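You operate a simulated robot arm through the tools that you are given. There is no shell and no other tool. Be economical: measure what you need, move in short steps, check, and stop when the job is done.

You run a simulated two-armed robot. Do the job below in one go: nothing can be reset, and whatever is moved stays where it is left.

TASK
Take the white sleeve from the near end of the carpeted bench and put it on the white insert. Fetch the black tube from the near end of the carpeted bench and set it on the lower shelf of the packing table. Take the green cap from the top of the carpeted bench and leave it on the top of the grey cabinet. Do these in any order.
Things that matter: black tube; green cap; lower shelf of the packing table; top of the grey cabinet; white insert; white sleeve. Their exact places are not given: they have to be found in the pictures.

It is judged by the outcome, as a careful person would: the job done as asked, and still so three seconds after it is handed in. It fails if anything else is knocked over, pushed out of place, dropped, spilled or broken. Lids that push on must go on centred and level and be pressed home; caps that screw on are set level and turned clockwise until they are tight.

THE ROBOT
Two 7-joint arms with two-finger grippers on one trunk, on a base that drives. Base frame: it is fixed to the floor where the robot stands at the start and does not move with it; the origin is under the middle of the robot, x ahead of it, y to its left, z up; the surface under the hand at the start is at about z = 0.83. Units: m, rad, N and s.
The left shoulder is at the start at [0.051, 0.176, 1.177], the right one opposite. With the tool pointing down near the work surface each hand reaches from about 0.1 to 0.84 m from the robot's upright axis, wherever it stands, measured 20 degrees to its own side. Places, roughly: green cap (3x3x3 cm) [1, 0.1, 0.8]; lower shelf of the packing table [4.1, -0.3, 0.2]; top of the grey cabinet [-1.3, 0.8, 0.9]; white sleeve (3x3x4 cm) [0.5, 0.1, 0.8]. Payload 2.94 kg a hand.
The TCP of each hand is the grasp point between the finger pads, 0.03 m short of the fingertips. In the tool frame z runs along the fingers and y along their closing line. Largest opening 0.138 m; the body of the gripper starts 0.109 m behind the TCP.
Orientation is that of the tool frame in the base frame, as a unit quaternion [w, x, y, z]. With the fingers straight down and closing along the base's y, the tool's x points along the base's -x, its y along +y and its z along -z.

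THE INTERFACE
- The arms move only by the tool servo_tool. It takes "left_moves", "right_moves" or both (then of equal length, played together; a hand with none holds still); each is a list of rows, each a list of 7 numbers: the finger opening in m, from 0 to 0.138, then the shift along the base's x, y, z in m, then the turn, a rotation vector about the base's x, y, z in rad. In form: [[grip, tx, ty, tz, wx, wy, wz], ...]. A call has 1 to 20 rows; each row is the pose to reach, as a shift and turn from the pose commanded when the call began. Rows are played at 5 a second. More than 0.05 m and 0.15 rad between two rows, or a gripper value outside its range, and nothing of the call is played. Where a pose cannot be reached the arm comes as near as it can. A force on the tool above 40 N (or 10 N above the force at the start of the call, whichever is more), or a blocked arm, ends the call early, and 0.2 s more pass. Each finger halts on what it meets, pressing with about 38 N; the grip force reading is that of the motor and also rises with nothing between the fingers. The clock runs only during rows and for 0.2 s after the last one: add rows that repeat a pose to give the fingers time. The reply holds the time, the measured pose of the TCP, the force on the tool along the base axes, the opening and the grip force, in the units named above and with some noise, with the torque about the TCP (base axes, N m) and any sound that the robot's microphone picked up.
- Cameras (640 x 400 px; columns grow to the right, rows downward): "scene" is now at [0.1127, 0.0194, 1.6425]; the picture's right is [0.27, -0.96, 0.00], its down [-0.81, -0.23, -0.54] and it looks along [0.52, 0.15, -0.84] (base axes); focal length 255 px, centre (320, 200). "left" rides on the left gripper at [0.071, -0.019, -0.146] in its tool frame; the picture's right is [0.26, 0.97, 0.00], its down [-0.85, 0.23, -0.48] and it looks along [-0.46, 0.12, 0.88] (tool axes); focal length 280 px, centre (320, 200). "right" rides on the right gripper at [0.071, 0.019, -0.146] in its tool frame; the picture's right is [-0.26, 0.97, 0.00], its down [-0.85, -0.23, -0.48] and it looks along [-0.46, -0.12, 0.88] (tool axes); focal length 280 px, centre (320, 200).
- capture(camera): a new picture of that camera. It takes no simulated time.
- move_column(by): slides the trunk up (or, below 0, down) by that many m; the arms and the scene camera ride with it, the base frame stays. It gives what a move gives, with no picture.
- roll_base(legs): drives the robot by 1 to 6 legs, each [ahead, turn to the left] in m and rad, along the robot's own axes; the way and the turn of a leg run together, so that a leg with both is an arc; at most 1.5 m and 3.142 rad a leg. The arms and the cameras ride along, it lands a little off, and it stops where it bumps. It gives what a move gives.
- pan_tilt(pan, tilt): turns the head with the scene camera to pan (to the left, within 2.094 rad either way) and tilt (down, from -0.506 to 1.204), counted from straight ahead of the robot. It gives what a move gives.
- probe_pixels(camera, pixels): for up to 12 pixels [column, row] of the newest picture of that camera ("zoom" is the newest enlarged one), the place [x, y, z] in the base frame of the surface seen there, good to about 0.003 m. It takes no simulated time.
- enlarge(camera, box): a new picture of the part [left, top, right, bottom] of that camera's present view, enlarged. It takes no simulated time.
- job_done(): hands the job in; it is judged then, once.

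Work in short steps. Measure before you move; look again where a grasp or a placing could have gone wrong, and mend it. You have 110 turns and 108 pictures in all, those below and enlarged ones among them. Open the grippers and draw the arms clear of the work before you hand the job in, unless the task says otherwise; then end with one line.

The tools are called after "Request:" as name(argument=value, ...) on one line, values as JSON. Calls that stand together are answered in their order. servo_tool: Moves the arms, as the interface text tells. Its arguments: {"type":"object","properties":{"left_moves":{"type":"array","items":{"type":"array","items":{"type":"number"}}},"right_moves":{"type":"array","items":{"type":"array","items":{"type":"number"}}}},"required":[]} The other tools are called the same way: move_column (by) slides the trunk up or down; roll_base (legs) drives the base; pan_tilt (pan, tilt) turns the head that bears the scene camera; capture (camera) takes a picture; probe_pixels (camera, pixels) gives the place of the surface under pixels of a picture; enlarge (camera, box) takes an enlarged picture of a part of a camera's view; job_done () hands the job in.

At the start:

```text
time: 0.0
left_eef_pos: [0.6323, 0.3149, 1.0936]
left_tcp_rot: [0.0, -0.001, 1.0, 0.0]
left_ft_force: [0.5, -0.6, -0.5]
left_moment: [0.0, 0.02, -0.05]
left_finger_gap: 0.1382
left_grip_force: 0.1
right_eef_pos: [0.5701, -0.148, 1.1333]
right_tcp_rot: [-0.001, 0.0, 1.0, 0.0]
right_ft_force: [-0.2, 0.2, 0.3]
right_moment: [0.0, 0.02, -0.02]
right_finger_gap: 0.1379
right_grip_force: 0.1
trunk travel left (down, up): [-0.35, 0.384]
robot x, y, heading: [0.0006, 0.0052, -0.0]
head pan, tilt: [0.278, 1.004]
```

scene: 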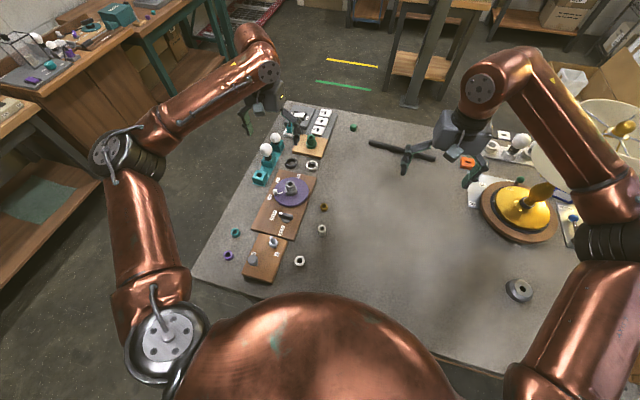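
right: 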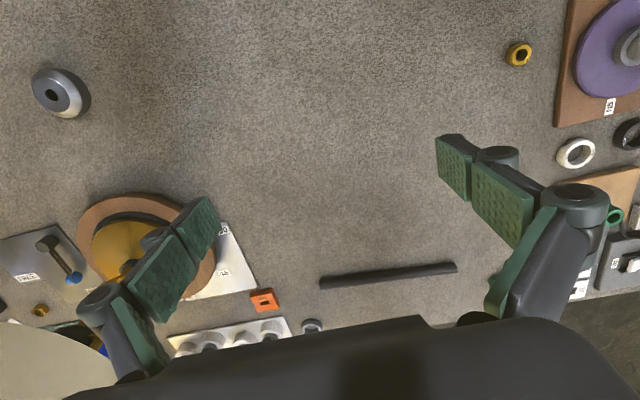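
left: 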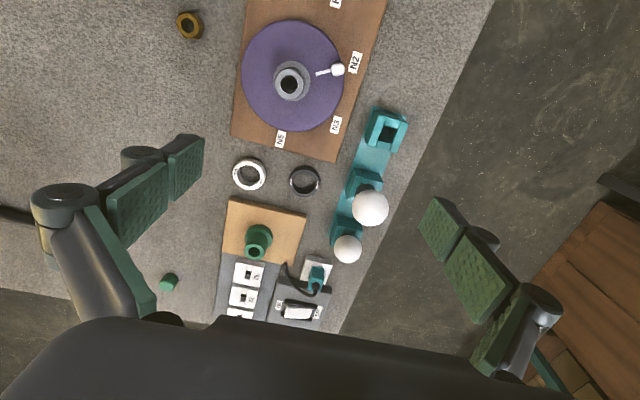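

The scene shows the carpeted bench with many small items. I enlarge the near-left part and the far part to identify sleeve, insert, tube and cap.

Request:
enlarge(camera="scene", box=[200, 180, 360, 280])

Request:
enlarge(camera="scene", box=[240, 90, 440, 215])

Request:
enlarge(camera="scene", box=[440, 120, 640, 320])

```text
4.00 times, centred on (280, 230) of scene
```

zoom: 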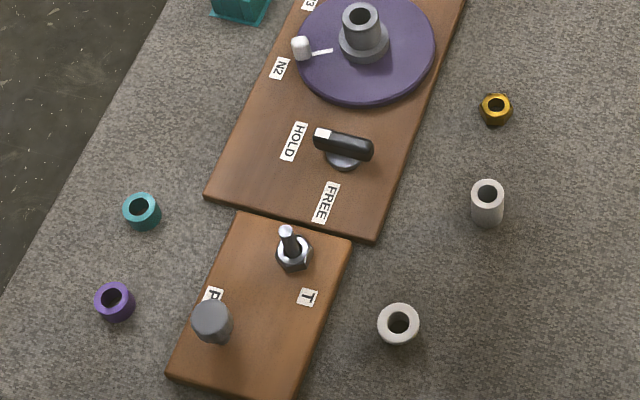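

```text
3.20 times, centred on (340, 152) of scene
```

zoom: 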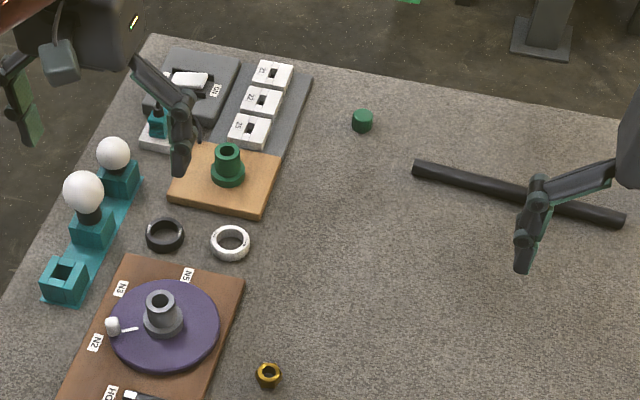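

```text
2.00 times, centred on (540, 220) of scene
```

zoom: 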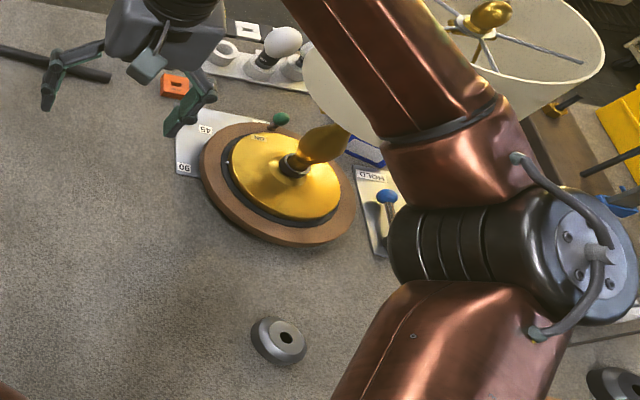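

The white sleeve seems to be at zoom (487,203); the white insert and the tube need confirming. I probe several scene points and look around.

Request:
capture(camera="scene")

Request:
probe_pixels(camera="scene", pixels=[[322, 229], [300, 261], [353, 128], [373, 144], [430, 156], [518, 290], [287, 103], [200, 275], [312, 165], [273, 242], [253, 258]])

Request:
pan_tilt(pan=-0.7, tilt=0.9)

Request:
capture(camera="scene")

```text
101 pictures are left
```

scene: 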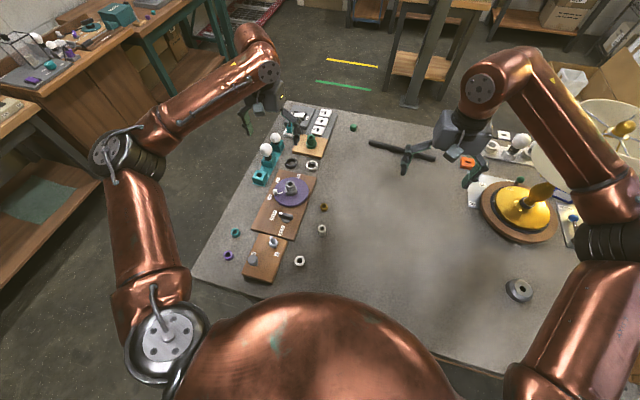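

```text
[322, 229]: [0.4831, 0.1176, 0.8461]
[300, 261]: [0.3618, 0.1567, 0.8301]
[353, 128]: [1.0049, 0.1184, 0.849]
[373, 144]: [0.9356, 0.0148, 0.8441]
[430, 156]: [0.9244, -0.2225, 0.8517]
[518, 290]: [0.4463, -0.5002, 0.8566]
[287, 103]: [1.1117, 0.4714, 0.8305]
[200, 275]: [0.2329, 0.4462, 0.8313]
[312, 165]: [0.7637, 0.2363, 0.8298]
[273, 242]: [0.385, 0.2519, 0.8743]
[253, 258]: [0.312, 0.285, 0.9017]
```

```text
time: 1.2
left_eef_pos: [0.6317, 0.3147, 1.0945]
left_tcp_rot: [0.0, -0.001, 1.0, 0.0]
left_ft_force: [-0.3, -0.7, -0.6]
left_moment: [0.02, -0.03, 0.01]
left_finger_gap: 0.138
left_grip_force: 0.1
right_eef_pos: [0.5705, -0.1479, 1.1346]
right_tcp_rot: [0.0, -0.001, 1.0, 0.0]
right_ft_force: [0.6, 0.6, -0.7]
right_moment: [-0.04, 0.0, -0.01]
right_finger_gap: 0.1376
right_grip_force: 0.1
trunk travel left (down, up): [-0.35, 0.384]
robot x, y, heading: [0.0015, 0.0026, -0.002]
head pan, tilt: [-0.7, 0.901]
```

```text
100 pictures are left
```

scene: 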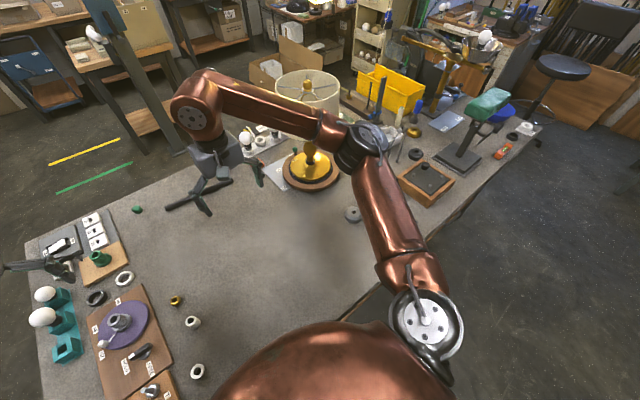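

The bench extends to the right; I enlarge its far portion and other areas to search for the insert and alternatives for the black tube.

Request:
enlarge(camera="scene", box=[220, 60, 400, 220])

Request:
enlarge(camera="scene", box=[380, 70, 560, 210])

Request:
enlarge(camera="scene", box=[120, 270, 280, 400])

Request:
enlarge(camera="right", box=[160, 200, 480, 400])

```text
2.50 times, centred on (310, 140) of scene
```

zoom: 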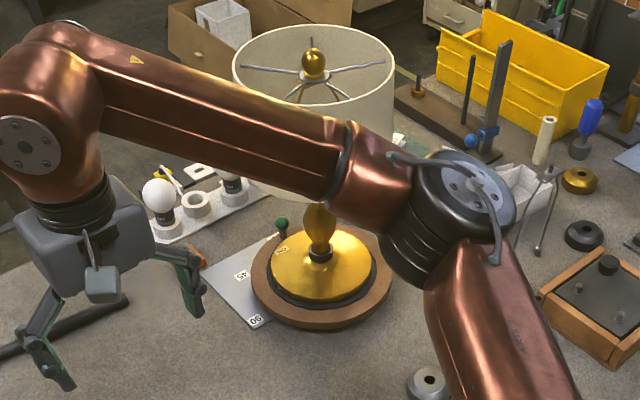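

```text
2.86 times, centred on (470, 140) of scene
```

zoom: 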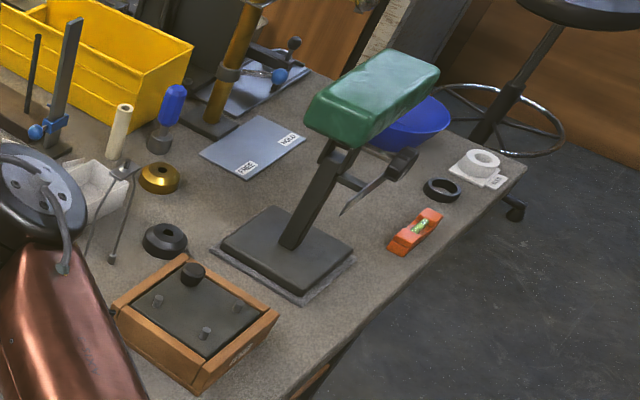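

```text
3.08 times, centred on (200, 335) of scene
```

zoom: 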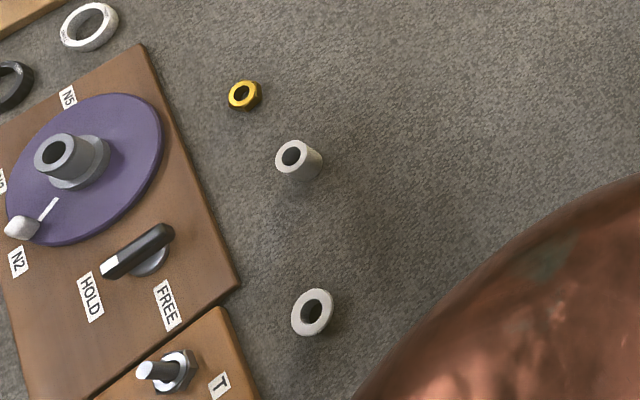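

```text
2.00 times, centred on (320, 300) of right
```

zoom: 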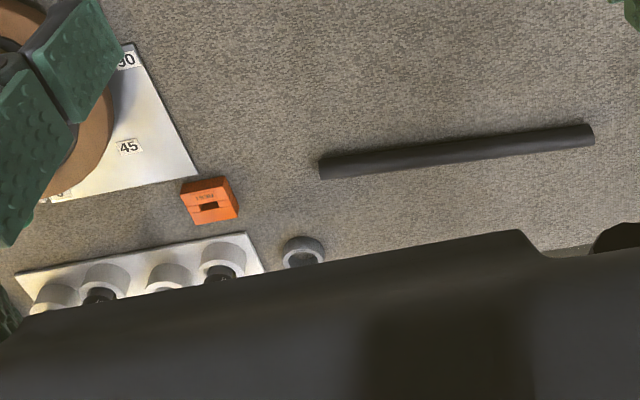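

No obvious white insert yet. I pan to the left and look further.

Request:
pan_tilt(pan=1.2, tilt=0.6)

Request:
capture(camera="scene")

Request:
pan_tilt(pan=0.2, tilt=0.35)

Request:
capture(camera="scene")

Request:
pan_tilt(pan=2.09, tilt=0.5)

Request:
capture(camera="scene")

```text
time: 3.1
left_eef_pos: [0.6318, 0.3143, 1.0945]
left_tcp_rot: [0.0, -0.002, 1.0, 0.001]
left_ft_force: [0.3, -0.1, 0.2]
left_moment: [0.01, 0.0, 0.0]
left_finger_gap: 0.1377
left_grip_force: 0.0
right_eef_pos: [0.5705, -0.1477, 1.1334]
right_tcp_rot: [-0.002, -0.001, 1.0, 0.001]
right_ft_force: [-0.3, 0.3, 0.8]
right_moment: [0.02, -0.04, 0.01]
right_finger_gap: 0.1382
right_grip_force: 0.1
trunk travel left (down, up): [-0.35, 0.384]
robot x, y, heading: [0.0033, -0.0026, -0.0]
head pan, tilt: [1.201, 0.6]
```

```text
95 pictures are left
```

scene: 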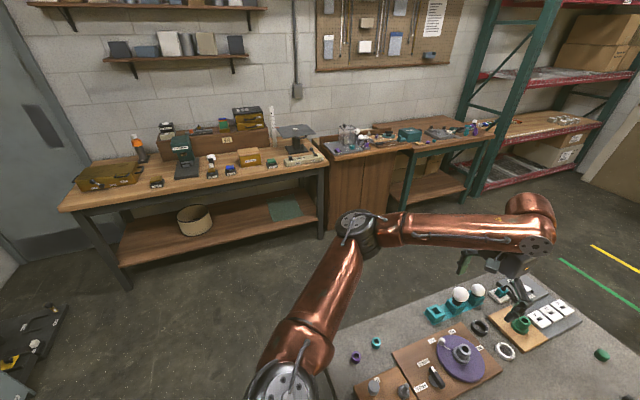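

```text
time: 4.4
left_eef_pos: [0.6317, 0.3149, 1.0932]
left_tcp_rot: [-0.001, -0.002, 1.0, 0.0]
left_ft_force: [-0.3, 0.6, -0.2]
left_moment: [0.0, -0.01, -0.02]
left_finger_gap: 0.1382
left_grip_force: 0.0
right_eef_pos: [0.57, -0.1481, 1.1344]
right_tcp_rot: [-0.001, -0.001, 1.0, 0.001]
right_ft_force: [-0.6, 0.0, -0.4]
right_moment: [0.01, -0.04, 0.03]
right_finger_gap: 0.1379
right_grip_force: 0.1
trunk travel left (down, up): [-0.35, 0.384]
robot x, y, heading: [-0.0001, 0.0024, 0.002]
head pan, tilt: [0.201, 0.351]
```

```text
94 pictures are left
```

scene: 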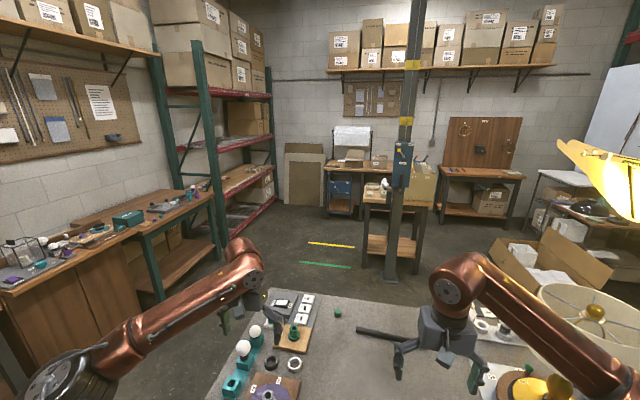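

```text
time: 6.2
left_eef_pos: [0.6313, 0.3151, 1.0928]
left_tcp_rot: [0.0, -0.002, 1.0, 0.0]
left_ft_force: [-0.8, -0.1, 1.1]
left_moment: [0.02, 0.01, -0.04]
left_finger_gap: 0.1382
left_grip_force: 0.0
right_eef_pos: [0.5705, -0.1487, 1.1327]
right_tcp_rot: [-0.001, -0.001, 1.0, 0.0]
right_ft_force: [-0.1, -0.3, -0.9]
right_moment: [-0.06, 0.02, -0.04]
right_finger_gap: 0.1378
right_grip_force: 0.2
trunk travel left (down, up): [-0.35, 0.384]
robot x, y, heading: [0.0016, 0.0014, -0.0]
head pan, tilt: [2.089, 0.499]
```

```text
93 pictures are left
```

scene: 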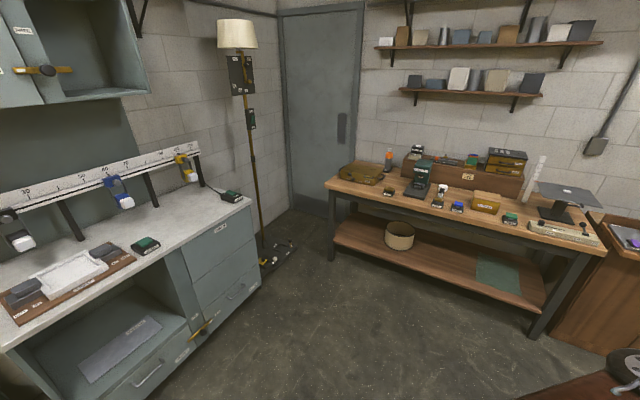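

The grey cabinet is behind the robot, and the packing table likely is by the post. Now I look closely at left-hand camera items and the scene's mid-right items for the insert.

Request:
enlarge(camera="left", box=[200, 150, 400, 330])

Request:
pan_tilt(pan=-0.5, tilt=0.6)

Request:
capture(camera="scene")

Request:
enlarge(camera="scene", box=[160, 190, 320, 300])

```text
2.22 times, centred on (300, 240) of left
```

zoom: 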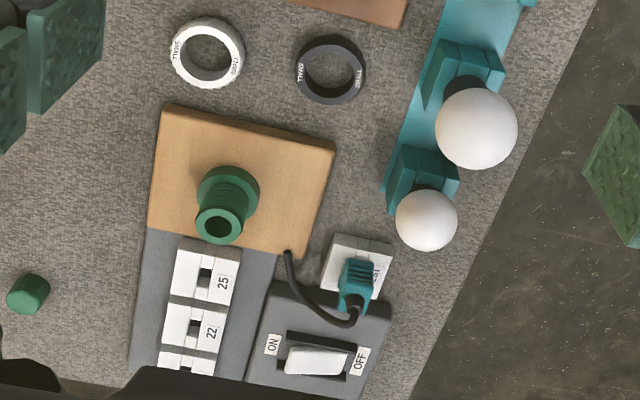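

```text
time: 8.6
left_eef_pos: [0.6315, 0.3154, 1.0932]
left_tcp_rot: [0.0, -0.001, 1.0, 0.0]
left_ft_force: [0.6, -0.5, 0.0]
left_moment: [0.02, -0.03, -0.01]
left_finger_gap: 0.1378
left_grip_force: 0.0
right_eef_pos: [0.5696, -0.1486, 1.1341]
right_tcp_rot: [-0.001, -0.001, 1.0, 0.0]
right_ft_force: [-0.4, 0.6, -0.9]
right_moment: [-0.02, -0.02, 0.04]
right_finger_gap: 0.138
right_grip_force: 0.1
trunk travel left (down, up): [-0.35, 0.384]
robot x, y, heading: [-0.0042, -0.0004, 0.002]
head pan, tilt: [-0.499, 0.6]
```

```text
91 pictures are left
```

scene: 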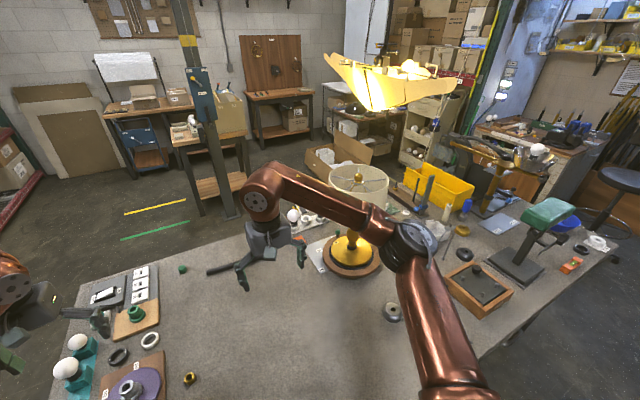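

```text
3.64 times, centred on (240, 245) of scene
```

zoom: 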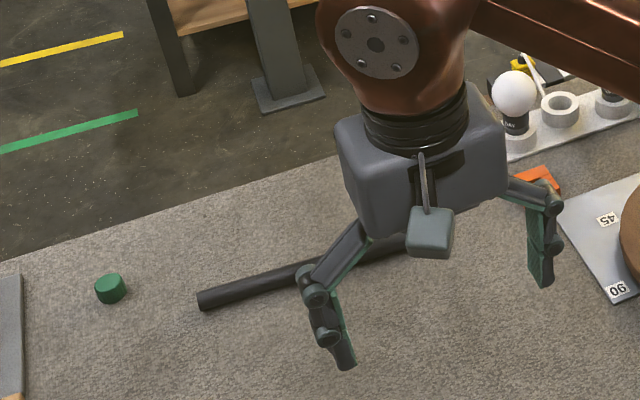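

Candidates for "white insert": white tray on the bench right, white things in the cardboard box, white slab on cabinet. I enlarge each.

Request:
enlarge(camera="scene", box=[380, 180, 480, 260])

Request:
enlarge(camera="scene", box=[300, 80, 460, 200])

Request:
enlarge(camera="scene", box=[440, 90, 640, 280])

Request:
enlarge(camera="scene", box=[90, 40, 260, 220])

```text
5.00 times, centred on (430, 220) of scene
```

zoom: 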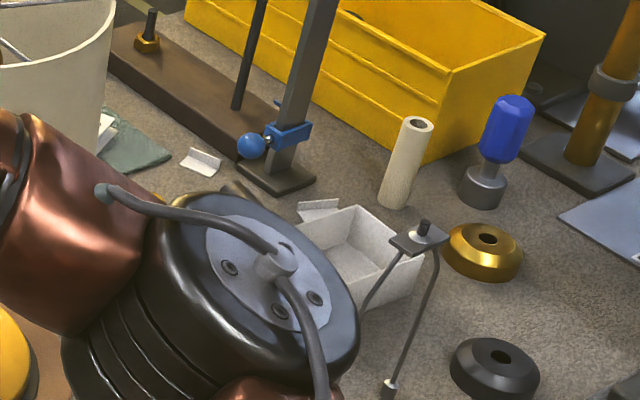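

```text
3.33 times, centred on (380, 140) of scene
```

zoom: 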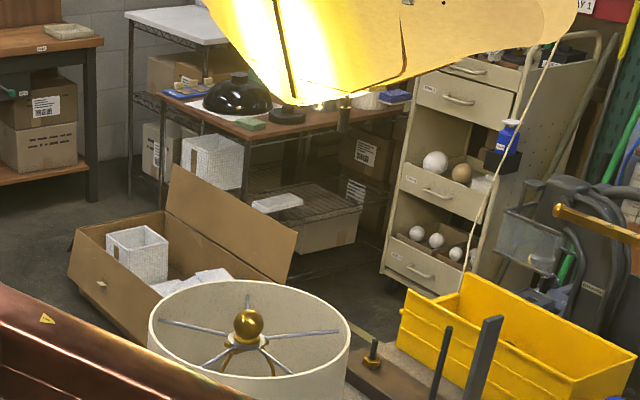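

```text
2.11 times, centred on (540, 185) of scene
```

zoom: 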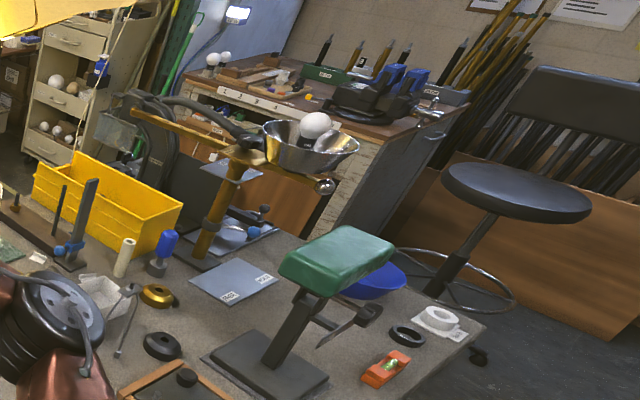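

```text
2.22 times, centred on (175, 130) of scene
```

zoom: 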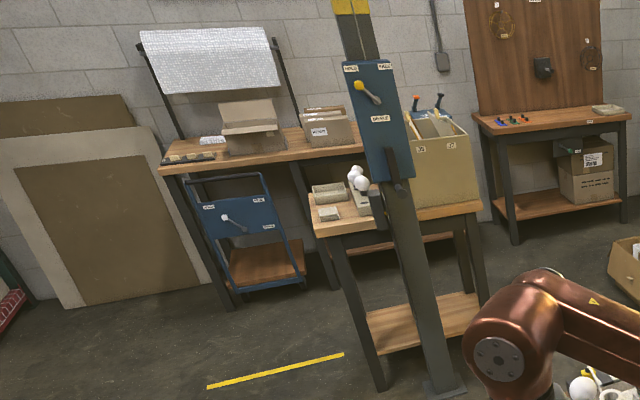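

I probe the two tables by the post to identify the packing table's lower shelf.

Request:
probe_pixels(camera="zoom", pixels=[[390, 330], [460, 305], [440, 237], [265, 275], [230, 150], [410, 215], [335, 220], [545, 205], [370, 345]])

Request:
pan_tilt(pan=1.0, tilt=0.45)

Request:
enlarge(camera="scene", box=[220, 130, 480, 290])

Request:
enlarge(camera="scene", box=[20, 130, 240, 290])

```text
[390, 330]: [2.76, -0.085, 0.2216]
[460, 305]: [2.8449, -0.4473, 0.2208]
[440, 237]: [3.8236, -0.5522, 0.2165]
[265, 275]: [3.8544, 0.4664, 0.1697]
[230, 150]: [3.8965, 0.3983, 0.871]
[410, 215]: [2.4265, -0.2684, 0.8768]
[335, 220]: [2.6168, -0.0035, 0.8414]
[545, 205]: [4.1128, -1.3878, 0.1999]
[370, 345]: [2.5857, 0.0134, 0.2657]
```

```text
time: 10.2
left_eef_pos: [0.6306, 0.3149, 1.0938]
left_tcp_rot: [0.0, -0.002, 1.0, -0.001]
left_ft_force: [-1.1, 1.0, 0.3]
left_moment: [0.0, -0.01, 0.01]
left_finger_gap: 0.1379
left_grip_force: 0.1
right_eef_pos: [0.5702, -0.1482, 1.1341]
right_tcp_rot: [-0.002, -0.001, 1.0, 0.0]
right_ft_force: [-0.4, -0.9, 0.8]
right_moment: [0.01, 0.02, 0.02]
right_finger_gap: 0.1377
right_grip_force: 0.1
trunk travel left (down, up): [-0.35, 0.384]
robot x, y, heading: [0.001, 0.0045, -0.007]
head pan, tilt: [1.0, 0.45]
```

```text
2.46 times, centred on (350, 210) of scene
```

zoom: 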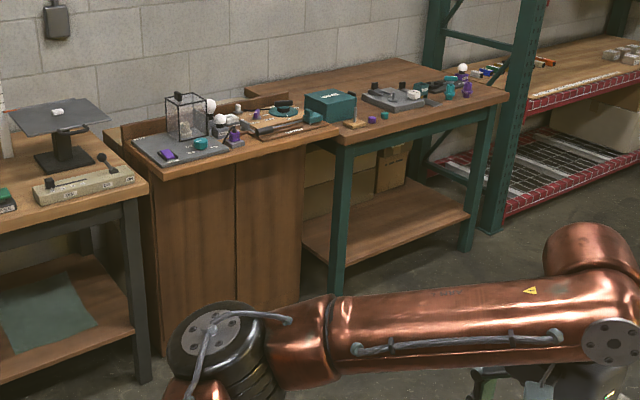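

```text
2.50 times, centred on (130, 210) of scene
```

zoom: 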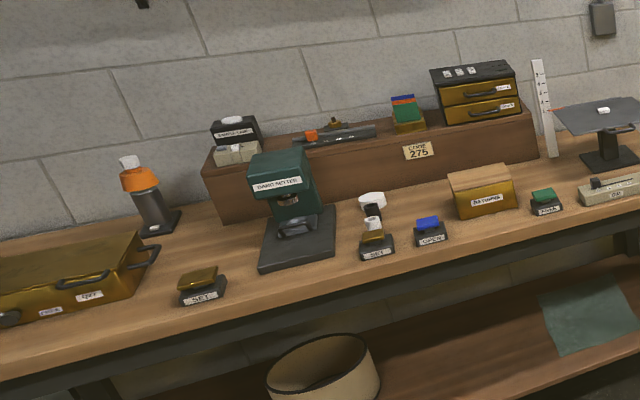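

The far table (with wrap roll, shelf z≈0.217) is the packing table. Now a close look at the near-left small items: the white short part beside the sleeve may be the "insert".

Request:
pan_tilt(pan=0.4, tilt=1.2)

Request:
capture(camera="scene")

Request:
enlarge(camera="scene", box=[280, 140, 400, 240])

```text
time: 11.3
left_eef_pos: [0.6304, 0.314, 1.0934]
left_tcp_rot: [0.0, -0.001, 1.0, 0.0]
left_ft_force: [0.0, 0.4, 0.1]
left_moment: [-0.02, 0.01, -0.01]
left_finger_gap: 0.1377
left_grip_force: 0.1
right_eef_pos: [0.5709, -0.1496, 1.1337]
right_tcp_rot: [-0.001, -0.001, 1.0, 0.0]
right_ft_force: [0.1, -0.1, 0.0]
right_moment: [-0.01, -0.01, -0.01]
right_finger_gap: 0.1384
right_grip_force: 0.1
trunk travel left (down, up): [-0.35, 0.384]
robot x, y, heading: [0.0016, 0.0013, -0.002]
head pan, tilt: [0.4, 1.201]
```

```text
83 pictures are left
```

scene: 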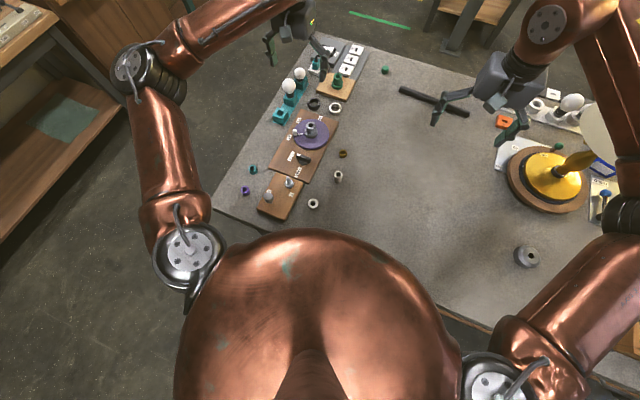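

```text
4.00 times, centred on (340, 190) of scene
```

zoom: 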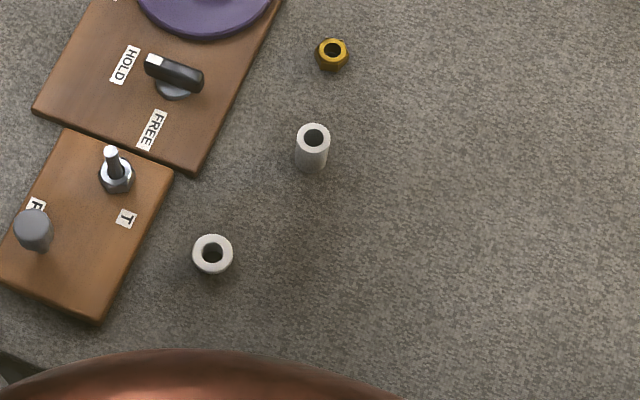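

I probe rim and base points of the two white parts for their sizes.

Request:
probe_pixels(camera="zoom", pixels=[[298, 136], [329, 136], [313, 126], [313, 150], [313, 166], [313, 136], [195, 252], [231, 252], [213, 237], [213, 268], [213, 253], [213, 281]])

Request:
enlarge(camera="left", box=[150, 0, 350, 125])

```text
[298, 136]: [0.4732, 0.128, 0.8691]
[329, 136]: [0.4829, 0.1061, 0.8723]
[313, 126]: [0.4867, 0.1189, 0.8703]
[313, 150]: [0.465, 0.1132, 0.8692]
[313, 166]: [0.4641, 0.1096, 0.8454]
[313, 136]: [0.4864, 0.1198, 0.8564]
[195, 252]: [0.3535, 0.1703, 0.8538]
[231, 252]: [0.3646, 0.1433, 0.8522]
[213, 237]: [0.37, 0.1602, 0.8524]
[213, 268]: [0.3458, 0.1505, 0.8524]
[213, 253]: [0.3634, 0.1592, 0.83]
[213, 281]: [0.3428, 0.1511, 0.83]
```

```text
3.20 times, centred on (250, 62) of left
```

zoom: 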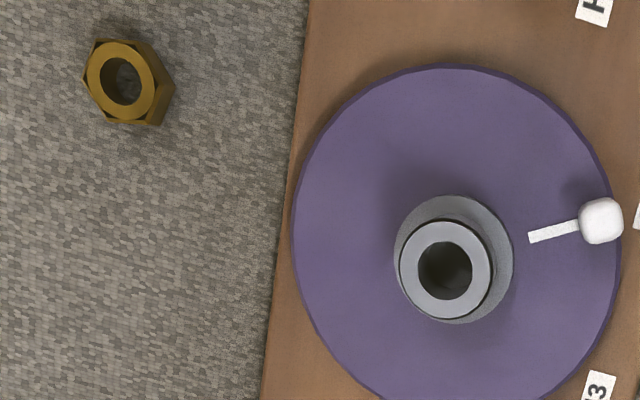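

The tall one (Ø≈2.5 cm, 4 cm) is the sleeve; the short one is Ø3×2.2 cm. I check the white slab on the cabinet and rest of surroundings for another "insert".

Request:
pan_tilt(pan=2.09, tilt=0.6)

Request:
capture(camera="scene")

Request:
enlarge(camera="scene", box=[0, 140, 260, 310])

Request:
pan_tilt(pan=-1.5, tilt=0.6)

Request:
capture(camera="scene")

Request:
capture(camera="right")

```text
time: 13.0
left_eef_pos: [0.6313, 0.3154, 1.0942]
left_tcp_rot: [0.0, -0.001, 1.0, -0.001]
left_ft_force: [0.1, -1.0, -0.6]
left_moment: [0.01, -0.02, 0.0]
left_finger_gap: 0.1383
left_grip_force: 0.0
right_eef_pos: [0.5706, -0.1482, 1.1338]
right_tcp_rot: [-0.001, -0.001, 1.0, 0.0]
right_ft_force: [0.2, -1.0, -0.4]
right_moment: [-0.01, 0.02, -0.01]
right_finger_gap: 0.1378
right_grip_force: 0.1
trunk travel left (down, up): [-0.35, 0.384]
robot x, y, heading: [0.0018, 0.0015, 0.0]
head pan, tilt: [2.089, 0.6]
```

```text
80 pictures are left
```

scene: 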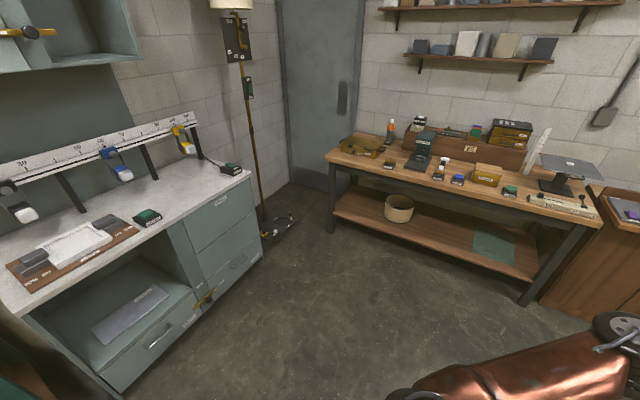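

```text
2.35 times, centred on (130, 225) of scene
```

zoom: 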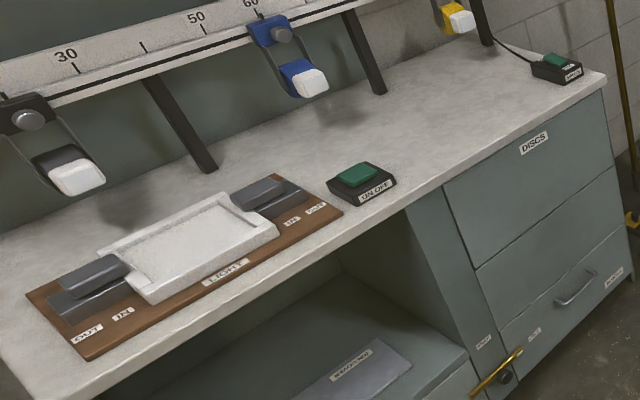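

```text
time: 16.0
left_eef_pos: [0.631, 0.3144, 1.0938]
left_tcp_rot: [-0.001, -0.002, 1.0, -0.001]
left_ft_force: [-0.2, -1.0, 0.9]
left_moment: [0.0, -0.06, -0.02]
left_finger_gap: 0.1379
left_grip_force: 0.0
right_eef_pos: [0.5697, -0.1479, 1.1335]
right_tcp_rot: [-0.002, -0.001, 1.0, -0.001]
right_ft_force: [-0.2, -0.3, -0.1]
right_moment: [-0.02, 0.02, -0.02]
right_finger_gap: 0.1379
right_grip_force: 0.1
trunk travel left (down, up): [-0.35, 0.384]
robot x, y, heading: [0.0015, 0.0029, -0.0]
head pan, tilt: [-1.499, 0.6]
```

```text
78 pictures are left
```

scene: 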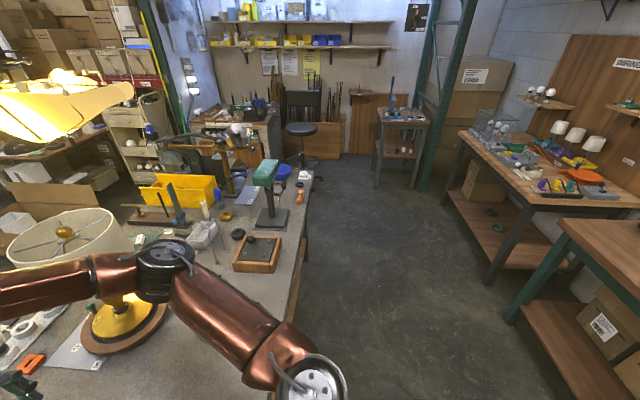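

```text
77 pictures are left
```

right: 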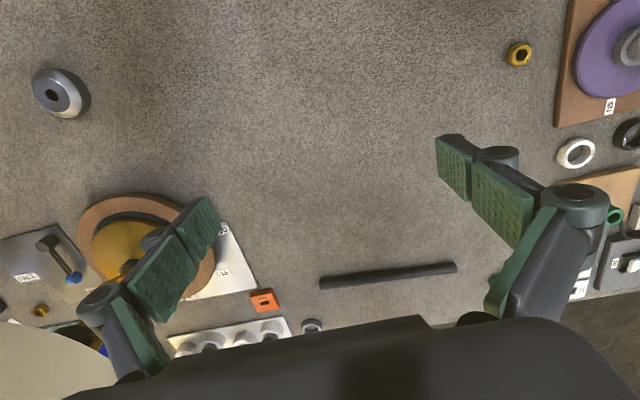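

I move the left hand back over the near-left part of the bench for a closer look at all small parts there.

Request:
servo_tool(left_moves=[[0.138, -0.04, -0.01, 0, 0, 0, 0], [0.138, -0.08, -0.02, 0, 0, 0, 0], [0.138, -0.12, -0.03, 0, 0, 0, 0], [0.138, -0.16, -0.04, 0, 0, 0, 0], [0.138, -0.2, -0.05, 0, 0, 0, 0], [0.138, -0.24, -0.06, 0, 0, 0, 0], [0.138, -0.27, -0.06, 0, 0, 0, 0]])

Request:
capture(camera="left")

```text
time: 17.6
left_eef_pos: [0.3704, 0.2573, 1.094]
left_tcp_rot: [-0.002, -0.001, 1.0, -0.002]
left_ft_force: [0.6, 1.4, -0.3]
left_moment: [-0.05, 0.05, 0.03]
left_finger_gap: 0.1382
left_grip_force: 0.0
left hand out of reach, approached as far as the arm can: row 7
right_eef_pos: [0.5711, -0.1476, 1.1327]
right_tcp_rot: [-0.001, -0.001, 1.0, 0.0]
right_ft_force: [0.6, 0.2, 0.5]
right_moment: [-0.03, 0.06, 0.0]
right_finger_gap: 0.138
right_grip_force: 0.1
trunk travel left (down, up): [-0.35, 0.384]
robot x, y, heading: [-0.0015, 0.0039, 0.002]
head pan, tilt: [-1.499, 0.6]
```

```text
76 pictures are left
```

left: 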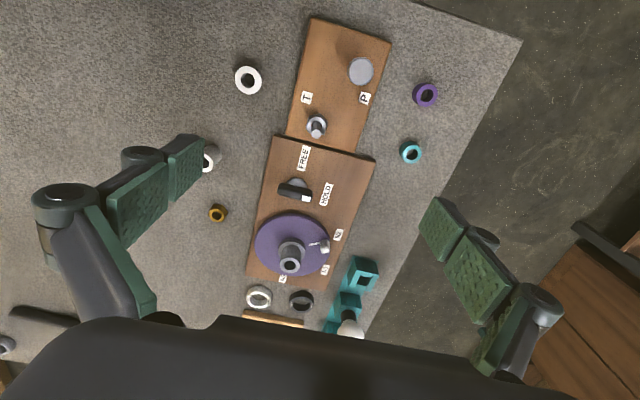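

Request:
enlarge(camera="left", box=[200, 30, 300, 110])

Request:
enlarge(camera="left", box=[290, 40, 470, 180])

```text
5.00 times, centred on (250, 70) of left
```

zoom: 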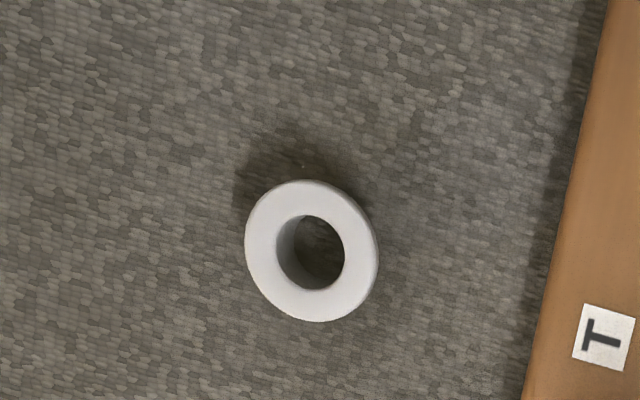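

```text
2.86 times, centred on (380, 110) of left
```

zoom: 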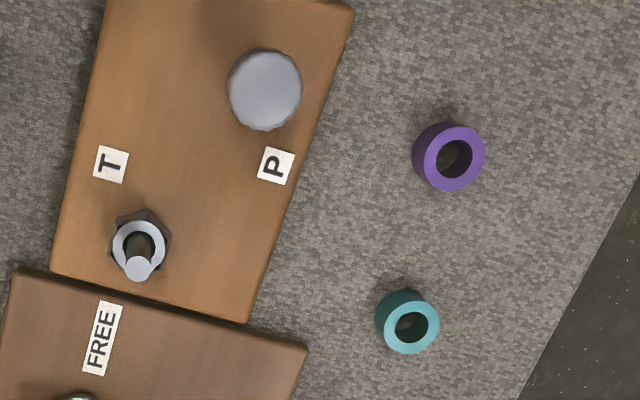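

The short white ring is plain. Before deciding I check the area right/far with the right hand camera (white plate with sockets, slotted white square).

Request:
servo_tool(right_moves=[[0.138, 0.03, -0.03, 0.04, 0, 0, 0], [0.138, 0.04, -0.06, 0.08, 0, 0, 0], [0.138, 0.05, -0.1, 0.1, 0, 0, 0], [0.138, 0.05, -0.14, 0.12, 0, 0, 0], [0.138, 0.05, -0.18, 0.12, 0, 0, 0]])

Request:
capture(camera="right")

Request:
pan_tilt(pan=-0.3, tilt=0.7)

Request:
capture(camera="scene")

```text
refused: row 1 steps farther than a row can; nothing moved
```

```text
73 pictures are left
```

right: 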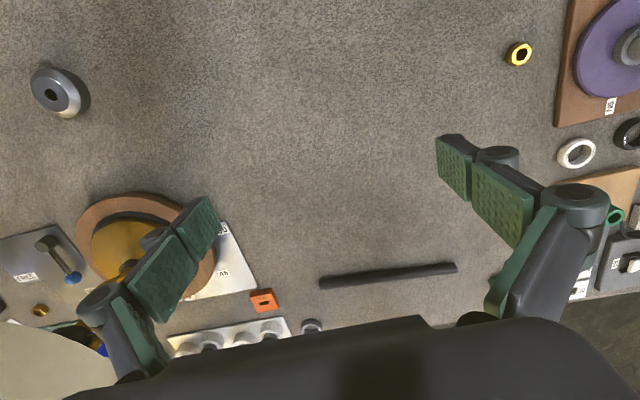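

```text
time: 19.0
left_eef_pos: [0.37, 0.2564, 1.095]
left_tcp_rot: [0.0, -0.002, 1.0, 0.0]
left_ft_force: [0.4, 0.3, -0.6]
left_moment: [0.0, 0.01, -0.01]
left_finger_gap: 0.1378
left_grip_force: 0.2
right_eef_pos: [0.5701, -0.148, 1.1333]
right_tcp_rot: [0.0, -0.001, 1.0, 0.0]
right_ft_force: [0.2, -0.2, -0.7]
right_moment: [0.01, 0.01, 0.04]
right_finger_gap: 0.1378
right_grip_force: 0.1
trunk travel left (down, up): [-0.35, 0.384]
robot x, y, heading: [0.0004, -0.0015, -0.003]
head pan, tilt: [-0.3, 0.7]
```

```text
72 pictures are left
```

scene: 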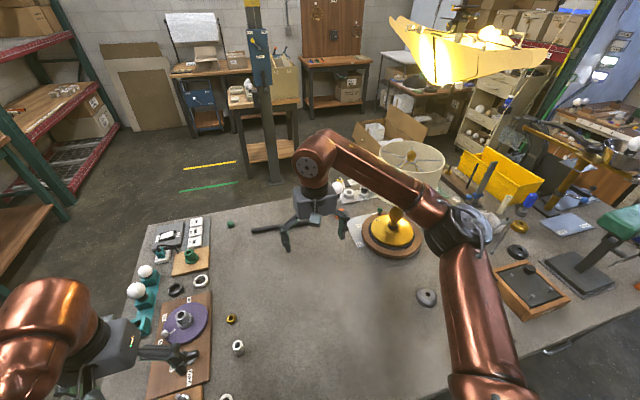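

I retract the right hand towards the robot, which opens the view of the far-middle area for both cameras.

Request:
servo_tool(right_moves=[[0.138, -0.04, -0.01, 0.0, 0, 0, 0], [0.138, -0.08, -0.02, 0.0, 0, 0, 0], [0.138, -0.12, -0.03, 0.0, 0, 0, 0], [0.138, -0.16, -0.04, 0, 0, 0, 0], [0.138, -0.2, -0.05, 0, 0, 0, 0]])

Request:
capture(camera="right")

Request:
enlarge(camera="scene", box=[240, 130, 480, 280])

```text
time: 20.2
left_eef_pos: [0.3698, 0.2561, 1.0952]
left_tcp_rot: [0.0, -0.001, 1.0, 0.0]
left_ft_force: [0.0, -0.6, 1.2]
left_moment: [-0.01, -0.05, 0.01]
left_finger_gap: 0.138
left_grip_force: 0.1
right_eef_pos: [0.3682, -0.1996, 1.1352]
right_tcp_rot: [0.0, -0.001, 1.0, 0.0]
right_ft_force: [0.1, 0.7, -0.2]
right_moment: [-0.01, -0.02, -0.02]
right_finger_gap: 0.1381
right_grip_force: 0.0
trunk travel left (down, up): [-0.35, 0.384]
robot x, y, heading: [0.0015, 0.0008, -0.0]
head pan, tilt: [-0.3, 0.7]
```

```text
71 pictures are left
```

right: 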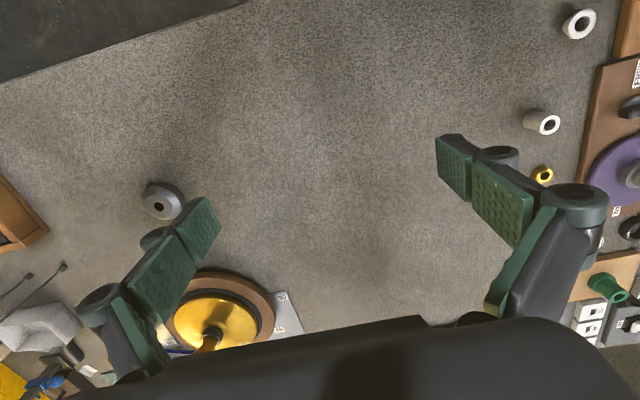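

```text
2.67 times, centred on (360, 205) of scene
```

zoom: 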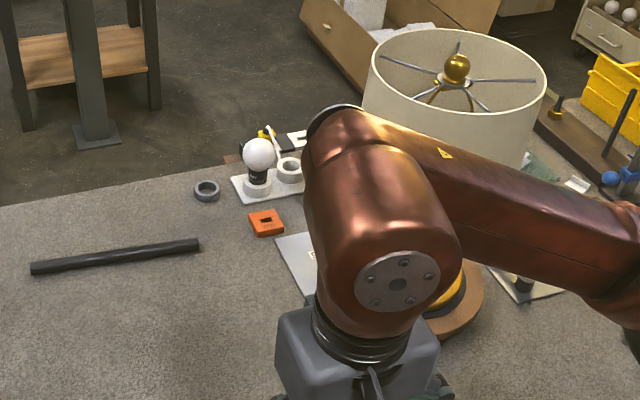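

Right camera shows sleeve (541,122) and short white ring (579,23). I zoom on the white object at the far-right corner of the bench and others to compare.

Request:
pan_tilt(pan=-0.9, tilt=0.6)

Request:
capture(camera="scene")

Request:
enlarge(camera="scene", box=[400, 180, 500, 250])

Request:
enlarge(camera="scene", box=[220, 180, 380, 280])

```text
time: 21.2
left_eef_pos: [0.3715, 0.2568, 1.0947]
left_tcp_rot: [0.0, -0.002, 1.0, -0.001]
left_ft_force: [-0.8, 0.8, 0.2]
left_moment: [0.01, 0.0, 0.0]
left_finger_gap: 0.1382
left_grip_force: 0.0
right_eef_pos: [0.3703, -0.1989, 1.1344]
right_tcp_rot: [-0.001, -0.001, 1.0, -0.001]
right_ft_force: [-0.4, 0.8, -0.2]
right_moment: [0.02, 0.02, -0.05]
right_finger_gap: 0.1381
right_grip_force: 0.0
trunk travel left (down, up): [-0.35, 0.384]
robot x, y, heading: [0.0015, -0.0022, 0.002]
head pan, tilt: [-0.901, 0.6]
```

```text
69 pictures are left
```

scene: 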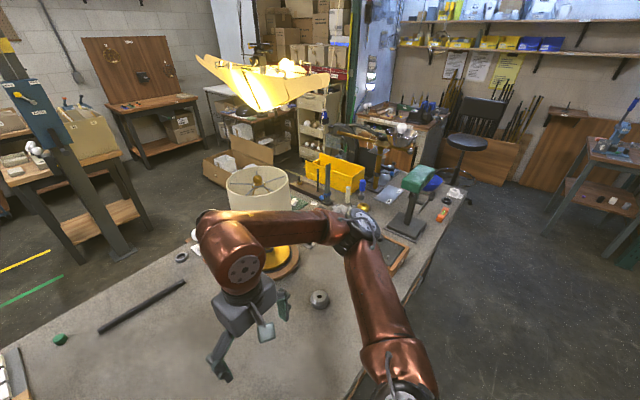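

```text
5.71 times, centred on (450, 215) of scene
```

zoom: 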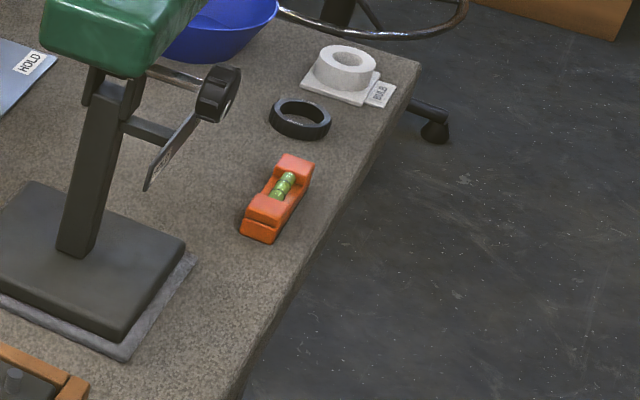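

```text
4.00 times, centred on (300, 230) of scene
```

zoom: 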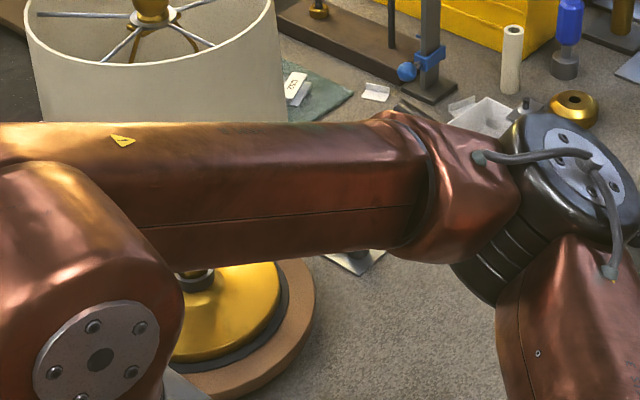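

I take the Ø3×2.2 cm white ring at (0.3585,0.156) as the insert—only plain white part fitting beneath the sleeve. Now I bring the left hand above the sleeve (0.477,0.1165) at part opening.

Request:
servo_tool(left_moves=[[0.13, 0.02, -0.03, 0, 0, 0, 0], [0.12, 0.04, -0.06, 0, 0, 0, 0], [0.1, 0.06, -0.09, 0, 0, 0, 0], [0.085, 0.08, -0.115, -0.02, 0, 0, 0], [0.07, 0.1, -0.14, -0.05, 0, 0, 0], [0.06, 0.107, -0.14, -0.09, 0, 0, 0], [0.06, 0.107, -0.14, -0.12, 0, 0, 0], [0.06, 0.107, -0.14, -0.12, 0, 0, 0]])

Request:
capture(camera="left")

```text
time: 23.0
left_eef_pos: [0.4784, 0.1152, 0.9729]
left_tcp_rot: [0.0, -0.001, 1.0, -0.001]
left_ft_force: [0.2, -0.7, -0.4]
left_moment: [0.04, 0.02, -0.04]
left_finger_gap: 0.06
left_grip_force: 0.2
right_eef_pos: [0.3681, -0.2002, 1.1342]
right_tcp_rot: [-0.001, -0.001, 1.0, 0.0]
right_ft_force: [-0.6, 0.5, 0.3]
right_moment: [-0.01, -0.01, 0.03]
right_finger_gap: 0.138
right_grip_force: 0.1
trunk travel left (down, up): [-0.35, 0.384]
robot x, y, heading: [-0.0, 0.0026, -0.003]
head pan, tilt: [-0.901, 0.6]
```

```text
66 pictures are left
```

left: 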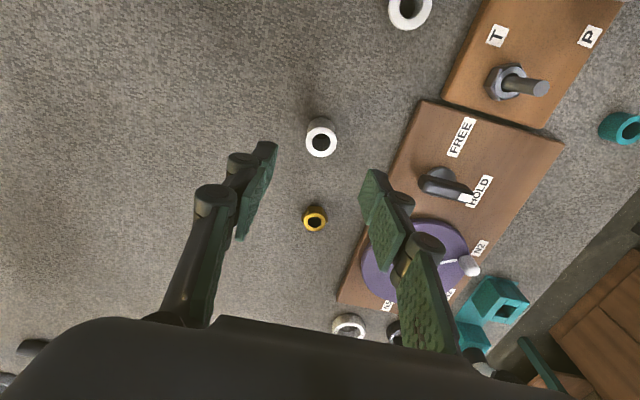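

Sleeve rim at (320,138). I probe its rim and the wooden board clearance with this nearer view.

Request:
probe_pixels(camera="left", pixels=[[307, 141], [334, 140], [320, 127], [320, 154], [391, 10], [430, 10], [410, 27], [380, 180], [425, 100]])

```text
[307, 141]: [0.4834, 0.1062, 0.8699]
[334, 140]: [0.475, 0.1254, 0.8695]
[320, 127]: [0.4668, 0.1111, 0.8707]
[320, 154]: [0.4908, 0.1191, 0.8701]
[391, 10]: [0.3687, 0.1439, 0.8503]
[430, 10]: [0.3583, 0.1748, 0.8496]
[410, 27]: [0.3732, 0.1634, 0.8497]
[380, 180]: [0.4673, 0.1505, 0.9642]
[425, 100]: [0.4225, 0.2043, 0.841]
```

Centre (0.479,0.1155): the hand is aligned. I descend 0.105 m and close.

Request:
servo_tool(left_moves=[[0.06, 0, 0, -0.04, 0, 0, 0], [0.06, 0, 0, -0.075, 0, 0, 0], [0.06, 0, 0, -0.105, 0, 0, 0], [0.03, 0, 0, -0.105, 0, 0, 0], [0.01, 0, 0, -0.105, 0, 0, 0], [0.01, 0, 0, -0.105, 0, 0, 0], [0.01, 0, 0, -0.105, 0, 0, 0]])

Request:
capture(camera="left")

```text
time: 24.6
left_eef_pos: [0.4804, 0.1154, 0.8683]
left_tcp_rot: [0.0, -0.002, 1.0, 0.001]
left_ft_force: [-0.1, 0.2, -0.1]
left_moment: [0.02, -0.01, 0.02]
left_finger_gap: 0.0263
left_grip_force: 38.1
right_eef_pos: [0.369, -0.1997, 1.1342]
right_tcp_rot: [0.0, -0.001, 1.0, 0.0]
right_ft_force: [1.8, 0.2, -1.2]
right_moment: [0.03, 0.0, 0.04]
right_finger_gap: 0.1378
right_grip_force: 0.0
trunk travel left (down, up): [-0.35, 0.384]
robot x, y, heading: [-0.0019, -0.0002, 0.004]
head pan, tilt: [-0.901, 0.6]
```

```text
65 pictures are left
```

left: 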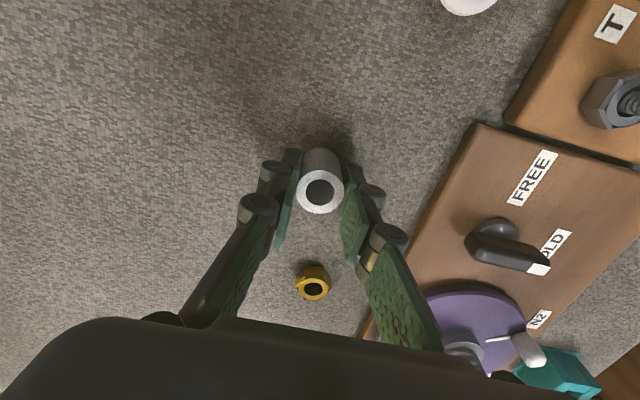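

Grip 0.026 m at 38 N: held. I lift 0.08 m and move partway to the insert to re-measure it.

Request:
servo_tool(left_moves=[[0.01, 0, 0, 0.04, 0, 0, 0], [0.01, 0, 0, 0.08, 0, 0, 0], [0.01, -0.04, 0.01, 0.08, 0, 0, 0], [0.01, -0.08, 0.03, 0.08, 0, 0, 0], [0.01, -0.1, 0.04, 0.08, 0, 0, 0], [0.01, -0.1, 0.04, 0.08, 0, 0, 0]])

Request:
capture(camera="left")

```text
time: 26.0
left_eef_pos: [0.4094, 0.1401, 0.95]
left_tcp_rot: [0.0, -0.002, 1.0, 0.0]
left_ft_force: [0.1, 0.2, -0.1]
left_moment: [0.02, -0.01, 0.0]
left_finger_gap: 0.0263
left_grip_force: 38.2
left hand out of reach, approached as far as the arm can: row 4, 5, 6
right_eef_pos: [0.3695, -0.1992, 1.1357]
right_tcp_rot: [0.001, -0.001, 1.0, -0.001]
right_ft_force: [0.3, -0.8, -0.1]
right_moment: [0.01, -0.03, 0.0]
right_finger_gap: 0.1379
right_grip_force: 0.1
trunk travel left (down, up): [-0.35, 0.384]
robot x, y, heading: [0.0027, 0.0036, -0.001]
head pan, tilt: [-0.901, 0.6]
```

```text
64 pictures are left
```

left: 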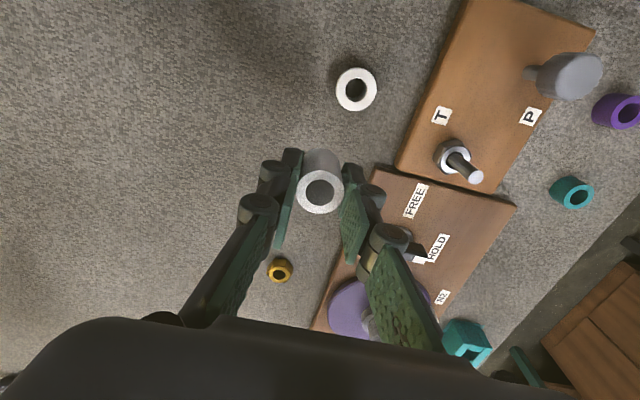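

The arm is at its inner limit at x≈0.41. I back the base 0.15 m (path of hand over bare carpet), then re-measure.

Request:
roll_base(legs=[[-0.15, 0]])

Request:
probe_pixels(camera="left", pixels=[[338, 90], [375, 90], [356, 70], [356, 109]])

```text
time: 27.4
left_eef_pos: [0.2596, 0.139, 0.9497]
left_tcp_rot: [-0.001, -0.001, 1.0, 0.0]
left_ft_force: [0.1, -0.6, -0.6]
left_moment: [0.04, 0.03, -0.01]
left_finger_gap: 0.0266
left_grip_force: 37.9
right_eef_pos: [0.2209, -0.199, 1.1348]
right_tcp_rot: [-0.001, -0.001, 1.0, 0.0]
right_ft_force: [0.3, -0.3, 0.7]
right_moment: [0.05, -0.01, -0.02]
right_finger_gap: 0.1379
right_grip_force: 0.1
trunk travel left (down, up): [-0.35, 0.384]
robot x, y, heading: [-0.1476, 0.0001, 0.003]
head pan, tilt: [-0.901, 0.6]
```

```text
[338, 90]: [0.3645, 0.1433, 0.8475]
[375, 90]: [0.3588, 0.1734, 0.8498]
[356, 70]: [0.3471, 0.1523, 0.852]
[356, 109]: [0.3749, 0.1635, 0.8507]
```

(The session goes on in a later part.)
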